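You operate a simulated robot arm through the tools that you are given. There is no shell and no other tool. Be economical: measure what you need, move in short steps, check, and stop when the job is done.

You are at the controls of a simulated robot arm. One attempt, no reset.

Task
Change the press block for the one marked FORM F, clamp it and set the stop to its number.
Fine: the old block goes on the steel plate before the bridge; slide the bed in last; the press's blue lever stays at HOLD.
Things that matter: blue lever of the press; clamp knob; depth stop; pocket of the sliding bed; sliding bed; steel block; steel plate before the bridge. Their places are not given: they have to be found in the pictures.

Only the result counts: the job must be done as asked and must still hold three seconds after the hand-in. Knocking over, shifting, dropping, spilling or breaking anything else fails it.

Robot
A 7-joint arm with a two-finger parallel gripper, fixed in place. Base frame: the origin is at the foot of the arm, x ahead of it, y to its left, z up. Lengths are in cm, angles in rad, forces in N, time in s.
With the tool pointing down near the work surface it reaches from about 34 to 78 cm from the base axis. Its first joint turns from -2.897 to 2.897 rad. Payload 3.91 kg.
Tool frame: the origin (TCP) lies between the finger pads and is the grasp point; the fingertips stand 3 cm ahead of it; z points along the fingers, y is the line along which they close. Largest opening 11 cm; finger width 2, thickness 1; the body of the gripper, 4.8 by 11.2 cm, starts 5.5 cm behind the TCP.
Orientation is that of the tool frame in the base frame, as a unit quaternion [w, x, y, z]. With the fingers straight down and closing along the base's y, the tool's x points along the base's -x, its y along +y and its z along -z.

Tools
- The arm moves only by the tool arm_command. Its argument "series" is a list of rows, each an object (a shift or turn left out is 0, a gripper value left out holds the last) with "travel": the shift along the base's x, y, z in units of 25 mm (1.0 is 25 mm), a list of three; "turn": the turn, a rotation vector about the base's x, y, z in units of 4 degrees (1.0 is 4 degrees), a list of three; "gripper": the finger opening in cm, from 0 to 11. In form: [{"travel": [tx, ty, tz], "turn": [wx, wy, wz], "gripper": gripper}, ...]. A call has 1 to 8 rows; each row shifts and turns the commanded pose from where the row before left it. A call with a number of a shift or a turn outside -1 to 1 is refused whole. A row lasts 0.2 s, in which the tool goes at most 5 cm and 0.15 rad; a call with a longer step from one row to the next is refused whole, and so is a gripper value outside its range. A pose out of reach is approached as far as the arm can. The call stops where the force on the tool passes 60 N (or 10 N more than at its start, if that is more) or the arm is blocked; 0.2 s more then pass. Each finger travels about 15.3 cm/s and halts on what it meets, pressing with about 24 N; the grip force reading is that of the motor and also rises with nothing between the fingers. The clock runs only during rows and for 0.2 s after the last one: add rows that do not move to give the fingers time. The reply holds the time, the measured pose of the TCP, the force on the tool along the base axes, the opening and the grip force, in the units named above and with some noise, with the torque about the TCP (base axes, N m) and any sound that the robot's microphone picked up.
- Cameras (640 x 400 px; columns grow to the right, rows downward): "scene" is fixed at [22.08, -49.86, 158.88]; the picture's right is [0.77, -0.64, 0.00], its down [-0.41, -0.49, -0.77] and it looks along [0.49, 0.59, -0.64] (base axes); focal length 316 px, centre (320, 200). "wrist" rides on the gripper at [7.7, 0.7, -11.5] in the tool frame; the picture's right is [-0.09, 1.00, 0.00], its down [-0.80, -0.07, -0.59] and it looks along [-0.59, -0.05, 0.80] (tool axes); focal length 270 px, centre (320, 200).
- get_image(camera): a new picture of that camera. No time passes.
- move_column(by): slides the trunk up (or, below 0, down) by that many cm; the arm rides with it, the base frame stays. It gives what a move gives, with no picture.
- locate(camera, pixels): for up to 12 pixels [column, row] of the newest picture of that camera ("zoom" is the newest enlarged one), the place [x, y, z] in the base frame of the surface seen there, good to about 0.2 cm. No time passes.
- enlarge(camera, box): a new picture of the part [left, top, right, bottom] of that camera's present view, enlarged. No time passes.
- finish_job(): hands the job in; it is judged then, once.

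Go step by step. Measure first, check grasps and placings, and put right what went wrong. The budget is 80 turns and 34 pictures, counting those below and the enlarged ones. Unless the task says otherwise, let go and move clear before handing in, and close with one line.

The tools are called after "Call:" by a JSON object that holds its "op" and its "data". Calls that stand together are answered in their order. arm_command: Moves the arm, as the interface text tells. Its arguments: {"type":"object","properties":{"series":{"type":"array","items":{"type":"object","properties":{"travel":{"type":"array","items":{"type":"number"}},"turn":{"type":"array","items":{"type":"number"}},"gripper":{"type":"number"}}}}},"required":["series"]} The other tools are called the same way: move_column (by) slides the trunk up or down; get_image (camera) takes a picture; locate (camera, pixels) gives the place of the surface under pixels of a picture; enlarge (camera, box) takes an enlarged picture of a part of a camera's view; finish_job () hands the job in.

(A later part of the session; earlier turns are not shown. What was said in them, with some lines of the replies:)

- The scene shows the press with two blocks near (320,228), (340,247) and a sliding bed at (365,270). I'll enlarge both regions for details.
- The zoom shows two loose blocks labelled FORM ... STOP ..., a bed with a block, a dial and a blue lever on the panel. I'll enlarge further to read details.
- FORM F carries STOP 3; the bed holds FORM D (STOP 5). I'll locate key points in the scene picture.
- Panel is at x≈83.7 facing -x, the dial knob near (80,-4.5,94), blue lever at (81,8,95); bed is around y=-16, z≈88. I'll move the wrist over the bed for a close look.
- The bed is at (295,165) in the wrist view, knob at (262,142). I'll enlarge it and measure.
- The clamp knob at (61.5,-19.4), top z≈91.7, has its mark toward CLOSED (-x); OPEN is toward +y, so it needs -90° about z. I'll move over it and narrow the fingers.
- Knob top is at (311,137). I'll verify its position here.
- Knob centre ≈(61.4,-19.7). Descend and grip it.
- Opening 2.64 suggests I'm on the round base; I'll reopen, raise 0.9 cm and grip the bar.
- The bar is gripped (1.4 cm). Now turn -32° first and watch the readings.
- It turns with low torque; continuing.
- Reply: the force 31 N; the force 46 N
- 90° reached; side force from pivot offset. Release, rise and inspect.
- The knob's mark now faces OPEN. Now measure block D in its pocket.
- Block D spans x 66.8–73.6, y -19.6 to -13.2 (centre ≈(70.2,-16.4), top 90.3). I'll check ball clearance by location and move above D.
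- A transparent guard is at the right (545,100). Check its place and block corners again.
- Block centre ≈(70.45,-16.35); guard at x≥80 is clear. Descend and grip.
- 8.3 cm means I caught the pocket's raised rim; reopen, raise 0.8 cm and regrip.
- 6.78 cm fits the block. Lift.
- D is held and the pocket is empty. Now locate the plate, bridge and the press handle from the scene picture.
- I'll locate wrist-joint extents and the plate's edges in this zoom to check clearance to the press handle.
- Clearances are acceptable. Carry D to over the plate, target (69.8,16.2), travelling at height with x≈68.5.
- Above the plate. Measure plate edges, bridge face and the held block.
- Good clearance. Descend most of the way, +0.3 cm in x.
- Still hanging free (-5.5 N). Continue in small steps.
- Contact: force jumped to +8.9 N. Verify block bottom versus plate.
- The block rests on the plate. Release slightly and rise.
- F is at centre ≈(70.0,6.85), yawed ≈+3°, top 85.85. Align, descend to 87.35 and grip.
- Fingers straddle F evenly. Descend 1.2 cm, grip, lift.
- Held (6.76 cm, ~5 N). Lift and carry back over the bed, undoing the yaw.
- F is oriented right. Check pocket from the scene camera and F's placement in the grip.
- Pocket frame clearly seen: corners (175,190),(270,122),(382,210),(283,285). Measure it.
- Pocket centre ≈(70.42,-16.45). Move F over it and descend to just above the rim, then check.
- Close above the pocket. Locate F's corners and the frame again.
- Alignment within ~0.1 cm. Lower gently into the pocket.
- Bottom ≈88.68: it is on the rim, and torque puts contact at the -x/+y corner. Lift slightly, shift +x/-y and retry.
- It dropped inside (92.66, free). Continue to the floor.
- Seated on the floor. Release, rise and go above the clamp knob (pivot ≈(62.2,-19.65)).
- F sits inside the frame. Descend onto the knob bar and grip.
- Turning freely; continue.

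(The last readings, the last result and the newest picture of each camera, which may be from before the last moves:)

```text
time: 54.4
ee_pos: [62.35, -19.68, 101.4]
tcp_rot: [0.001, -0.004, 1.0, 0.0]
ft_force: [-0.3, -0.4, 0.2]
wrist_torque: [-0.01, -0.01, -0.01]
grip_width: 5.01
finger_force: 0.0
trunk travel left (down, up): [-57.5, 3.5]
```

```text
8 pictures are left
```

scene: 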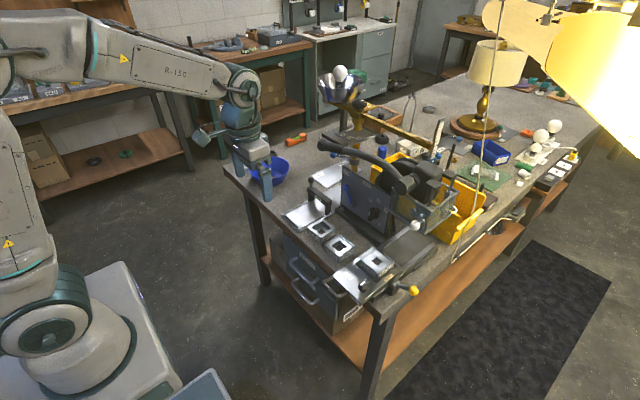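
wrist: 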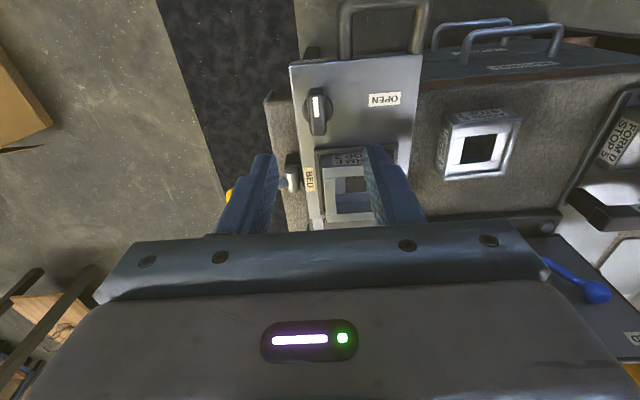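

Clamp now marks CLOSED. Next the dial: I'll move to y≈-4.5 and tilt the tool toward the panel (turn about -y, ~60°).

Call:
{"op": "arm_command", "data": {"series": [{"travel": [0.2, 0.76, 0.05], "turn": [0, -1, 0]}, {"travel": [0.2, 0.76, 0.05], "turn": [0, -1, 0]}, {"travel": [0.2, 0.76, 0.05], "turn": [0, -1, 0]}, {"travel": [0.2, 0.76, 0.05], "turn": [0, -1, 0]}, {"travel": [0.2, 0.76, 0.05], "turn": [0, -1, 0]}, {"travel": [0.2, 0.76, 0.05], "turn": [0, -1, 0]}, {"travel": [0.2, 0.76, 0.05], "turn": [0, -1, 0]}, {"travel": [0.2, 0.76, 0.05], "turn": [0, -1, 0]}]}}

Call:
{"op": "arm_command", "data": {"series": [{"travel": [0.2, 0, -0.2], "turn": [0, -1, 0]}, {"travel": [0.2, 0, -0.2], "turn": [0, -1, 0]}, {"travel": [0.2, 0, -0.2], "turn": [0, -1, 0]}, {"travel": [0.2, 0, -0.2], "turn": [0, -1, 0]}, {"travel": [0.2, 0, -0.2], "turn": [0, -1, 0]}, {"travel": [0.2, 0, -0.2], "turn": [0, -1, 0]}, {"travel": [0.2, 0, -0.2], "turn": [0, -1, 0]}, {}]}}

Call:
{"op": "get_image", "data": {"camera": "wrist"}}

```text
time: 56.2
ee_pos: [66.25, -4.49, 102.17]
tcp_rot: [0.277, -0.004, 0.961, -0.001]
ft_force: [-0.1, -1.1, -0.4]
wrist_torque: [0.02, -0.02, -0.01]
grip_width: 5.01
finger_force: 0.0
trunk travel left (down, up): [-57.5, 3.5]
```

```text
time: 58.0
ee_pos: [69.69, -4.51, 98.94]
tcp_rot: [0.5, -0.003, 0.866, -0.002]
ft_force: [0.3, 0.4, 0.0]
wrist_torque: [0.0, -0.01, 0.01]
grip_width: 5.02
finger_force: 0.0
trunk travel left (down, up): [-57.5, 3.5]
```

```text
7 pictures are left
```

wrist: 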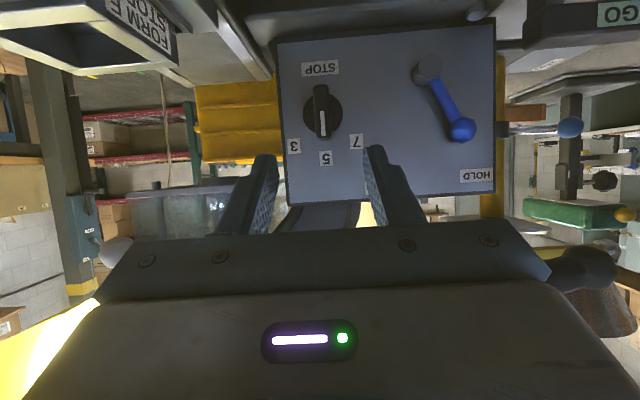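

Excellent view: dial at (322,110) marks 5; "3" is at (294,146). Measure.

Call:
{"op": "locate", "data": {"camera": "wrist", "pixels": [[294, 146], [326, 158], [356, 142], [338, 108], [306, 118], [321, 88], [323, 130], [322, 110], [320, 68], [316, 110], [328, 110]]}}

Call:
{"op": "enlarge", "data": {"camera": "wrist", "box": [270, 60, 390, 180]}}

```text
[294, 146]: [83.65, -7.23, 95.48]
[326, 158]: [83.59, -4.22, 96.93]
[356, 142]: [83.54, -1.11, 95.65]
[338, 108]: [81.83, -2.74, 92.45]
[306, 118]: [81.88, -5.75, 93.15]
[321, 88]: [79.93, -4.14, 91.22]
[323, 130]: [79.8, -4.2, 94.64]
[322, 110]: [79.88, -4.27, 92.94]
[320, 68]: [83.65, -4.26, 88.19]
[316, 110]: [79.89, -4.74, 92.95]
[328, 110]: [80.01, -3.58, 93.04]
```

```text
3.33 times, centred on (330, 120) of wrist
```

zoom: 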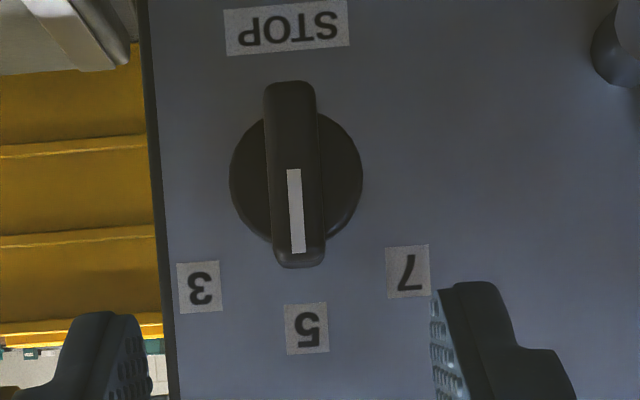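

Pivot ≈(y -4.2, z 92.9), bar face x≈79.9; 3 lies 50° clockwise from 5 (turn +x). Move so the tips straddle the bar.

Call:
{"op": "arm_command", "data": {"series": [{"travel": [0.3, 0.06, -0.65], "gripper": 3.6}, {"travel": [0.3, 0.06, -0.65]}, {"travel": [0.4, 0, -0.66]}, {"travel": [0.7, 0, 0]}, {"travel": [0.7, 0, 0]}, {"travel": [0.6, 0, 0]}, {"travel": [0.5, 0, 0]}, {}]}}

Call:
{"op": "get_image", "data": {"camera": "wrist"}}

```text
time: 59.8
ee_pos: [78.55, -4.08, 94.0]
tcp_rot: [0.5, -0.004, 0.866, -0.001]
ft_force: [0.4, -0.2, -0.2]
wrist_torque: [-0.05, -0.03, 0.01]
grip_width: 3.6
finger_force: 0.0
trunk travel left (down, up): [-57.5, 3.5]
```

```text
5 pictures are left
```

wrist: 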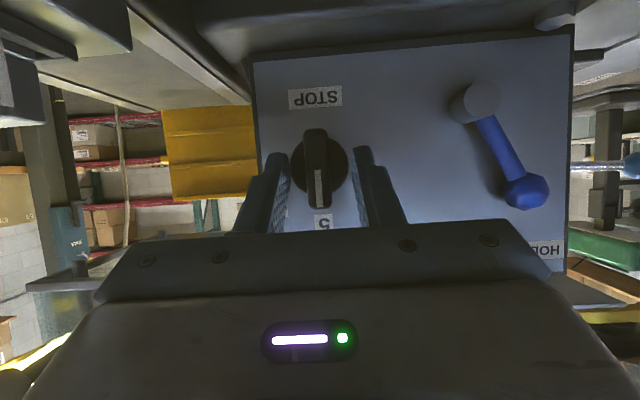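

The fingers straddle the bar. Close.

Call:
{"op": "arm_command", "data": {"series": [{"gripper": 0.5}, {}, {}, {}]}}

```text
time: 60.8
ee_pos: [78.6, -4.31, 94.05]
tcp_rot: [0.5, -0.002, 0.866, -0.003]
ft_force: [2.6, -4.5, 0.0]
wrist_torque: [-0.04, -0.03, -0.27]
grip_width: 1.37
finger_force: 44.9
trunk travel left (down, up): [-57.5, 3.5]
```

Gripped at 1.37. Turn +32° about x along the arc.

Call:
{"op": "arm_command", "data": {"series": [{"travel": [0, -0.032, -0.001], "turn": [1, 0, 0]}, {"travel": [0, -0.032, -0.003], "turn": [1, 0, 0]}, {"travel": [0, -0.032, -0.006], "turn": [1, 0, 0]}, {"travel": [0, -0.031, -0.008], "turn": [1, 0, 0]}, {"travel": [0, -0.031, -0.01], "turn": [1, 0, 0]}, {"travel": [0, -0.03, -0.012], "turn": [1, 0, 0]}, {"travel": [0, -0.029, -0.014], "turn": [1, 0, 0]}, {"travel": [0, -0.028, -0.016], "turn": [1, 0, 0]}]}}

```text
time: 62.6
ee_pos: [78.51, -4.98, 93.82]
tcp_rot: [0.482, 0.136, 0.832, 0.237]
ft_force: [5.7, -8.4, 7.9]
wrist_torque: [-0.05, -0.1, -0.18]
grip_width: 1.36
finger_force: 45.1
trunk travel left (down, up): [-57.5, 3.5]
```

Call:
{"op": "arm_command", "data": {"series": [{"travel": [0, -0.027, -0.018], "turn": [1, 0, 0]}, {"travel": [0, -0.025, -0.02], "turn": [1, 0, 0]}, {"travel": [0, -0.024, -0.021], "turn": [1, 0, 0]}, {"travel": [0, -0.022, -0.023], "turn": [1, 0, 0]}, {"travel": [0, -0.01, -0.012], "turn": [0.5, 0, 0]}, {}]}}

```text
time: 64.0
ee_pos: [78.61, -5.17, 93.68]
tcp_rot: [0.453, 0.209, 0.785, 0.366]
ft_force: [6.9, -8.7, 7.7]
wrist_torque: [0.0, 0.53, 0.17]
grip_width: 1.42
finger_force: 45.0
trunk travel left (down, up): [-57.5, 3.5]
```

Turned 50°. Open, back off along -x and rise, then look.

Call:
{"op": "arm_command", "data": {"series": [{"gripper": 3.8}, {}, {"travel": [-0.6, 0, 0]}, {"travel": [-0.7, 0, 0]}, {"travel": [-0.8, 0, 0.2], "turn": [-1, 0, 0]}, {"travel": [-0.8, 0, 0.4], "turn": [-1, 0, 0]}, {"travel": [-0.5, 0, 0.5], "turn": [-1, 0, 0]}, {"turn": [-1, 0, 0], "travel": [0, 0, 0.5]}]}}

Call:
{"op": "arm_command", "data": {"series": [{"turn": [-1, 0, 0]}, {"turn": [-1, 0, 0]}, {"turn": [-1, 0, 0]}, {"turn": [-1, 0, 0]}, {"turn": [-1, 0, 0]}, {"turn": [-1, 0, 0]}, {"turn": [-1, 0, 0]}, {"turn": [-1, 0, 0]}]}}

Call:
{"op": "enlarge", "data": {"camera": "wrist", "box": [250, 40, 410, 200]}}

```text
time: 65.8
ee_pos: [70.0, -5.05, 97.54]
tcp_rot: [0.479, 0.143, 0.829, 0.25]
ft_force: [-1.0, -0.5, 0.4]
wrist_torque: [-0.03, 0.0, 0.02]
grip_width: 3.81
finger_force: 0.0
trunk travel left (down, up): [-57.5, 3.5]
```

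```text
time: 67.6
ee_pos: [70.04, -4.95, 97.46]
tcp_rot: [0.5, 0.006, 0.866, 0.012]
ft_force: [0.1, 0.5, 0.3]
wrist_torque: [-0.01, 0.0, 0.02]
grip_width: 3.8
finger_force: 0.0
trunk travel left (down, up): [-57.5, 3.5]
```

```text
2.50 times, centred on (330, 120) of wrist
```

zoom: 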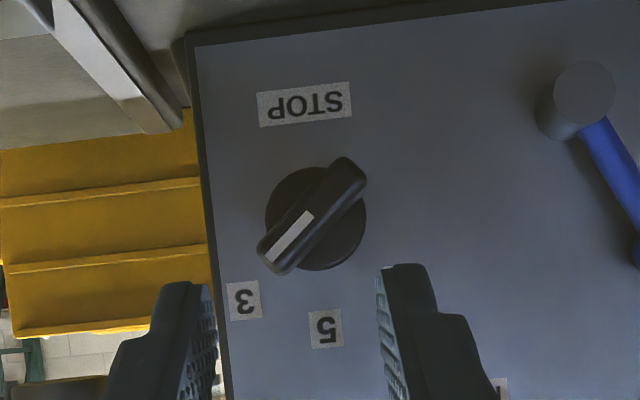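

The dial now points at 3. Verify the angle by location.

Call:
{"op": "locate", "data": {"camera": "zoom", "pixels": [[350, 170], [275, 262], [312, 214], [279, 254], [306, 218], [244, 300], [326, 328]]}}

```text
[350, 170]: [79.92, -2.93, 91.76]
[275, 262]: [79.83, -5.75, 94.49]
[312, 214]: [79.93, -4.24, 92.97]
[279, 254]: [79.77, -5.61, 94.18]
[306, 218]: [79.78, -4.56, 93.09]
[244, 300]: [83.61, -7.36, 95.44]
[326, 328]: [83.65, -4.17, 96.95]
```

Bar is at ≈46° while the "3" label lies at ≈50°. I'll regrip at 46° and add about 5° to center it on 3.

Call:
{"op": "arm_command", "data": {"series": [{"travel": [0, 0, -0.2], "turn": [1, 0, 0]}, {"travel": [0, 0, -0.2], "turn": [1, 0, 0]}, {"travel": [0, 0, -0.2], "turn": [1, 0, 0]}, {"travel": [0, 0, -0.2], "turn": [1, 0, 0]}, {"travel": [0, 0, -0.2], "turn": [1, 0, 0]}, {"travel": [0, 0, -0.2], "turn": [1, 0, 0]}, {"travel": [0, 0, -0.2], "turn": [1, 0, 0]}, {"travel": [0, 0, -0.2], "turn": [1, 0, 0]}]}}

Call:
{"op": "arm_command", "data": {"series": [{"travel": [0.5, 0, 0], "turn": [1, 0, 0]}, {"travel": [0.5, 0, 0], "turn": [1, 0, 0]}, {"travel": [0.5, 0, 0], "turn": [1, 0, 0]}, {"travel": [0.7, 0, 0]}, {"travel": [0.6, 0, 0]}, {"travel": [0.6, 0, 0]}, {}]}}

Call:
{"op": "arm_command", "data": {"series": [{"gripper": 0.5}, {}, {}, {"turn": [0.7, 0, 0], "travel": [0, -0.02, -0.02]}, {"turn": [0.7, 0, 0], "travel": [0, -0.01, -0.01]}, {}]}}

```text
time: 69.4
ee_pos: [69.99, -5.13, 93.48]
tcp_rot: [0.479, 0.144, 0.828, 0.251]
ft_force: [-0.4, -0.4, 0.0]
wrist_torque: [-0.02, -0.03, 0.01]
grip_width: 3.82
finger_force: 0.1
trunk travel left (down, up): [-57.5, 3.5]
```

```text
time: 71.0
ee_pos: [78.66, -5.19, 93.51]
tcp_rot: [0.462, 0.192, 0.798, 0.336]
ft_force: [-0.4, 0.1, -0.3]
wrist_torque: [0.01, 0.0, -0.04]
grip_width: 3.83
finger_force: 0.0
trunk travel left (down, up): [-57.5, 3.5]
```

```text
time: 72.4
ee_pos: [78.49, -5.11, 93.47]
tcp_rot: [0.451, 0.214, 0.781, 0.376]
ft_force: [9.4, 2.2, 3.8]
wrist_torque: [0.04, 0.35, 0.2]
grip_width: 1.37
finger_force: 44.7
trunk travel left (down, up): [-57.5, 3.5]
```

Tool at 51.4°. Release, back off, restore orientation and check.

Call:
{"op": "arm_command", "data": {"series": [{"gripper": 3.8}, {}, {"travel": [-0.6, 0, 0]}, {"travel": [-0.7, 0, 0]}, {"travel": [-0.8, 0, 0.2], "turn": [-1, 0, 0]}, {"travel": [-0.8, 0, 0.4], "turn": [-1, 0, 0]}, {"travel": [-0.5, 0, 0.5], "turn": [-1, 0, 0]}, {"turn": [-1, 0, 0], "travel": [0, 0, 0.5]}]}}

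Call:
{"op": "arm_command", "data": {"series": [{"turn": [-1, 0, 0]}, {"turn": [-1, 0, 0]}, {"turn": [-1, 0, 0]}, {"turn": [-1, 0, 0]}, {"turn": [-1, 0, 0]}, {"turn": [-1, 0, 0]}, {"turn": [-1, 0, 0]}, {"turn": [-1, 0, 0]}]}}

Call:
{"op": "enlarge", "data": {"camera": "wrist", "box": [270, 60, 390, 180]}}

```text
time: 74.2
ee_pos: [69.97, -5.21, 97.47]
tcp_rot: [0.477, 0.149, 0.826, 0.261]
ft_force: [0.7, -0.5, 0.6]
wrist_torque: [-0.01, 0.01, 0.02]
grip_width: 3.8
finger_force: 0.1
trunk travel left (down, up): [-57.5, 3.5]
```

```text
time: 76.0
ee_pos: [69.88, -4.96, 97.43]
tcp_rot: [0.5, 0.011, 0.866, 0.025]
ft_force: [-0.3, 0.9, 0.9]
wrist_torque: [0.02, 0.01, -0.03]
grip_width: 3.84
finger_force: 0.1
trunk travel left (down, up): [-57.5, 3.5]
```

```text
3.33 times, centred on (330, 120) of wrist
```

zoom: 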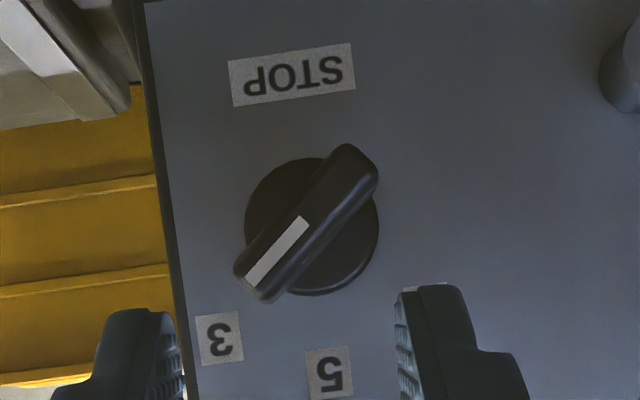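

Call:
{"op": "locate", "data": {"camera": "zoom", "pixels": [[345, 148], [375, 180], [240, 268], [264, 298], [304, 220], [252, 280], [251, 285], [306, 224]]}}

```text
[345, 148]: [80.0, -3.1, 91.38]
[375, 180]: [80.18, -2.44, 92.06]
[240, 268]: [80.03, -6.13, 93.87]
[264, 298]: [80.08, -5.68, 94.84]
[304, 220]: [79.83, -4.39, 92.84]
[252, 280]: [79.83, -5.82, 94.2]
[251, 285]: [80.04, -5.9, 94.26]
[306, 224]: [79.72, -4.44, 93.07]
```

Dial now at 50°, exactly on 3. Now untilt and travel to behind the bed handle with closed fingers.

Call:
{"op": "arm_command", "data": {"series": [{"turn": [-0.9, 0, 0], "travel": [-0.5, 0, 0.2], "gripper": 0}, {"turn": [0, 1, 0], "travel": [-0.55, -0.2, 0.1]}, {"turn": [0, 1, 0], "travel": [-0.55, -0.2, 0.1]}, {"turn": [0, 1, 0], "travel": [-0.55, -0.2, 0.1]}, {"turn": [0, 1, 0], "travel": [-0.55, -0.25, 0.1]}, {"turn": [0, 1, 0], "travel": [-0.55, -0.25, 0.1]}, {"turn": [0, 1, 0], "travel": [-0.55, -0.25, 0.1]}, {"turn": [0, 1, 0], "travel": [-0.55, -0.25, 0.1]}]}}

Call:
{"op": "arm_command", "data": {"series": [{"turn": [0, 1, 0], "travel": [-0.5, -0.3, 0.1]}, {"turn": [0, 1, 0], "travel": [-0.5, -0.3, 0.1]}, {"turn": [0, 1, 0], "travel": [-0.5, -0.3, 0]}, {"turn": [0, 1, 0], "travel": [-0.5, -0.3, 0]}, {"turn": [0, 1, 0], "travel": [-0.5, -0.3, 0]}, {"turn": [0, 1, 0], "travel": [-0.5, -0.3, 0]}, {"turn": [0, 1, 0], "travel": [-0.5, -0.3, 0]}, {"turn": [0, 1, 0]}]}}

Call:
{"op": "get_image", "data": {"camera": "scene"}}

```text
time: 77.8
ee_pos: [59.1, -9.16, 99.62]
tcp_rot: [0.275, -0.003, 0.961, -0.001]
ft_force: [0.2, -0.7, 0.8]
wrist_torque: [-0.03, 0.0, -0.02]
grip_width: 0.0
finger_force: 24.1
trunk travel left (down, up): [-57.5, 3.5]
```

```text
time: 79.6
ee_pos: [50.36, -14.35, 100.34]
tcp_rot: [0.0, -0.003, 1.0, 0.0]
ft_force: [0.1, -0.1, 0.1]
wrist_torque: [0.0, -0.02, 0.01]
grip_width: 0.02
finger_force: 23.7
trunk travel left (down, up): [-57.5, 3.5]
```

```text
2 pictures are left
```

scene: 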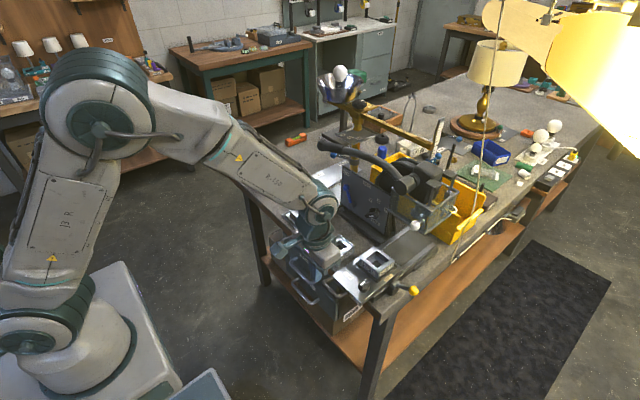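

Locate the handle bar in this picture.

Call:
{"op": "locate", "data": {"camera": "scene", "pixels": [[324, 283], [328, 288], [332, 293], [336, 297], [343, 297], [350, 294], [361, 297], [367, 290], [376, 261], [414, 291], [330, 276]]}}

```text
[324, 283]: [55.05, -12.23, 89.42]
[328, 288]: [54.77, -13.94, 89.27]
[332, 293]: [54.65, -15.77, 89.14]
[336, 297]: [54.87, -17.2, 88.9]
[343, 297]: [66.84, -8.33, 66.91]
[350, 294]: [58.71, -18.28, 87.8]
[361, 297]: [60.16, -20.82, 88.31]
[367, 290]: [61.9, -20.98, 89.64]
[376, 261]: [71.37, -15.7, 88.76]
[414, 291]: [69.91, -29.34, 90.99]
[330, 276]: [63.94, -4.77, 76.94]
```

Handle bar lies at x≈54.8, y -12…-17, z≈89. Descend behind it.

Call:
{"op": "arm_command", "data": {"series": [{"travel": [0, -0.15, -0.9]}, {"travel": [0, 0, -0.9]}, {"travel": [0, 0, -0.9]}, {"travel": [0, 0, -0.9]}, {"travel": [0, 0, -0.7]}, {"travel": [0.5, 0, 0]}, {}]}}

Call:
{"op": "arm_command", "data": {"series": [{"travel": [0.4, 0, 0]}, {"travel": [0.4, 0, 0]}, {"travel": [0.4, 0, 0]}, {"travel": [0.4, 0, 0]}, {"travel": [0.4, 0, 0]}, {}]}}

```text
time: 81.2
ee_pos: [51.59, -14.69, 89.41]
tcp_rot: [-0.001, -0.004, 1.0, 0.0]
ft_force: [-0.3, 0.0, -1.2]
wrist_torque: [-0.02, 0.03, 0.03]
grip_width: 0.0
finger_force: 24.1
trunk travel left (down, up): [-57.5, 3.5]
```

```text
time: 82.6
ee_pos: [56.65, -14.77, 89.5]
tcp_rot: [0.0, -0.003, 1.0, 0.0]
ft_force: [0.1, -0.2, -0.3]
wrist_torque: [0.02, 0.01, -0.05]
grip_width: 0.0
finger_force: 23.9
trunk travel left (down, up): [-57.5, 3.5]
```

Moved 2.7 cm past contact with little resting force; continue pushing.

Call:
{"op": "arm_command", "data": {"series": [{"travel": [0.4, 0, 0]}, {"travel": [0.4, 0, 0]}, {"travel": [0.4, 0, 0]}, {"travel": [0.4, 0, 0]}]}}

Call:
{"op": "locate", "data": {"camera": "scene", "pixels": [[328, 288], [376, 261], [367, 290], [400, 250]]}}

```text
time: 83.6
ee_pos: [60.56, -14.86, 89.58]
tcp_rot: [0.001, -0.004, 1.0, 0.0]
ft_force: [0.5, -0.1, -0.6]
wrist_torque: [0.01, 0.02, -0.02]
grip_width: 0.0
finger_force: 23.8
trunk travel left (down, up): [-57.5, 3.5]
```

```text
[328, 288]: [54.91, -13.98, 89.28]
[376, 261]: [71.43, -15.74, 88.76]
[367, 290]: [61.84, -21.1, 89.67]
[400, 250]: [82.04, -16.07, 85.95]
```

The fingertips are now past the bed's old edge, so it is sliding. Continue until the stop.

Call:
{"op": "arm_command", "data": {"series": [{"travel": [0.4, 0, 0]}, {"travel": [0.4, 0, 0]}, {"travel": [0.4, 0, 0]}, {"travel": [0.4, 0, 0]}, {"travel": [0.4, 0, 0]}]}}

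```text
time: 84.8
ee_pos: [65.7, -14.7, 89.6]
tcp_rot: [0.001, -0.004, 1.0, 0.0]
ft_force: [-0.6, -0.4, 0.7]
wrist_torque: [-0.01, -0.01, -0.02]
grip_width: 0.02
finger_force: 24.1
trunk travel left (down, up): [-57.5, 3.5]
```

Call:
{"op": "arm_command", "data": {"series": [{"travel": [0.3, 0, 0.05]}, {"travel": [0.3, 0, 0.03]}, {"travel": [0.3, 0, 0]}, {"travel": [0.3, 0, 0]}]}}

Call:
{"op": "enlarge", "data": {"camera": "scene", "box": [320, 180, 470, 305]}}

```text
time: 85.8
ee_pos: [68.62, -14.67, 89.63]
tcp_rot: [0.0, -0.004, 1.0, 0.0]
ft_force: [-0.1, -0.3, -0.1]
wrist_torque: [0.02, 0.0, 0.0]
grip_width: 0.0
finger_force: 23.7
trunk travel left (down, up): [-57.5, 3.5]
```

```text
3.20 times, centred on (395, 242) of scene
```

zoom: 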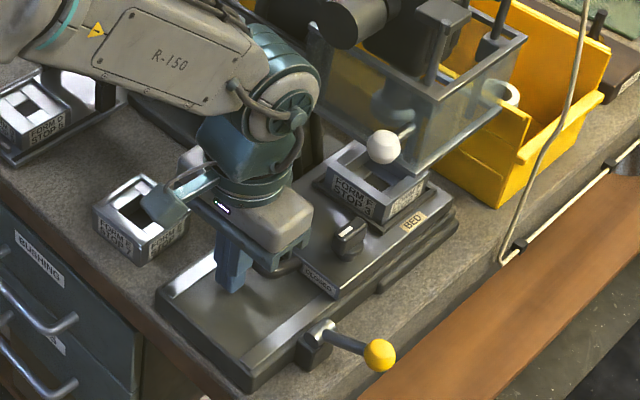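

The bed with F is well in; check remaining travel to the rail end and ram position.

Call:
{"op": "locate", "data": {"camera": "zoom", "pixels": [[430, 180], [428, 172], [455, 212], [445, 190], [383, 147], [335, 290], [345, 240], [335, 195], [375, 225], [425, 185], [390, 120], [270, 160]]}}

```text
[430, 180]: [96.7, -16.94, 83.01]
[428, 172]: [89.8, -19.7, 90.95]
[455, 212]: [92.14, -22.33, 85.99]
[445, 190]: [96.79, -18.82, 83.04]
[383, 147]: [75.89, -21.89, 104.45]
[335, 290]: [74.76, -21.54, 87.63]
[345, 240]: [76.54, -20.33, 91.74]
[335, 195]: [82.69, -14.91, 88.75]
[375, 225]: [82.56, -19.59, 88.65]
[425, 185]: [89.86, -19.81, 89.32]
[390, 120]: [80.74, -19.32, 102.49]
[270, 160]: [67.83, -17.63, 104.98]
```

Moved ≈15.5 cm; no stop met yet. Continue in smaller steps.

Call:
{"op": "arm_command", "data": {"series": [{"travel": [0.15, 0, 0]}, {"travel": [0.15, 0, 0]}, {"travel": [0.15, 0, 0]}, {"travel": [0.15, 0, 0]}, {}]}}

```text
time: 87.0
ee_pos: [69.25, -14.81, 89.65]
tcp_rot: [-0.005, -0.004, 1.0, 0.001]
ft_force: [-42.3, 4.4, -0.2]
wrist_torque: [-0.52, 0.48, 0.0]
grip_width: 0.0
finger_force: 24.2
trunk travel left (down, up): [-57.5, 3.5]
```

Firm resistance (-42 N): the bed is at its stop. Back off straight in -x, rise, and take the last picture.

Call:
{"op": "arm_command", "data": {"series": [{"travel": [-0.4, 0, 0]}, {"travel": [-0.8, 0, 0]}, {"travel": [-1, 0, 0]}, {"travel": [-1, 0, 0.5]}, {"travel": [-1, 0, 1]}, {"travel": [-1, 0, 1]}, {"travel": [-1, 0, 1]}, {}]}}

Call:
{"op": "enlarge", "data": {"camera": "scene", "box": [280, 160, 450, 290]}}

```text
time: 88.8
ee_pos: [54.5, -14.98, 98.41]
tcp_rot: [0.0, -0.003, 1.0, 0.0]
ft_force: [-0.4, 0.1, -0.7]
wrist_torque: [0.0, 0.02, 0.01]
grip_width: 0.0
finger_force: 23.5
trunk travel left (down, up): [-57.5, 3.5]
```

```text
3.08 times, centred on (365, 225) of scene
```

zoom: 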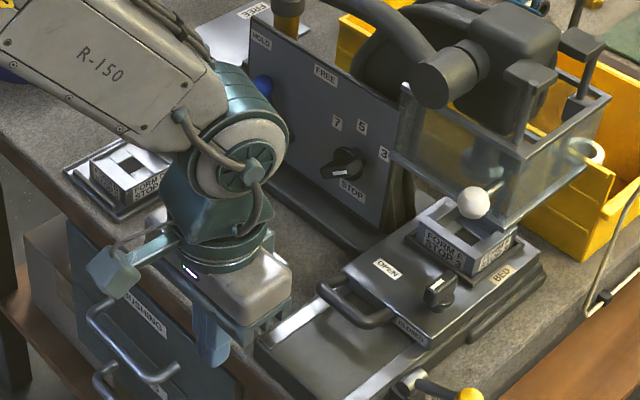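

Everything looks placed; verify the dial mark and bed/handle by location in this zoom.

Call:
{"op": "locate", "data": {"camera": "zoom", "pixels": [[323, 175], [342, 171], [330, 173], [352, 165], [340, 153], [383, 153], [436, 285], [325, 285], [420, 232], [510, 235], [262, 84], [130, 165]]}}

```text
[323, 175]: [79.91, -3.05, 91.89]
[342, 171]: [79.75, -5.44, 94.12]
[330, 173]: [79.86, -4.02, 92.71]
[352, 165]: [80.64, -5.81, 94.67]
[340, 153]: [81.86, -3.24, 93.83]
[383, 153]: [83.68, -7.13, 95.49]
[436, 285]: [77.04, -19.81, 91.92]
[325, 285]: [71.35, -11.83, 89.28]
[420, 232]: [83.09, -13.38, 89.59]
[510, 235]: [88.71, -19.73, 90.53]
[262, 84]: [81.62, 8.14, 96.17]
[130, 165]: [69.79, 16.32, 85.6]
```

All readings agree: the dial points at 3, the clamp is closed, the bed is home (handle moved 16.3 cm), D is on the plate and the blue lever has not moved. Handing in.

Call:
{"op": "finish_job", "data": {}}

```text
The job is handed in.
```

The job is handed in: FORM F is in the pocket and clamped, the stop is set to 3, FORM D is on the plate before the bridge, the bed is pushed in to its stop, and the blue lever is still at HOLD.
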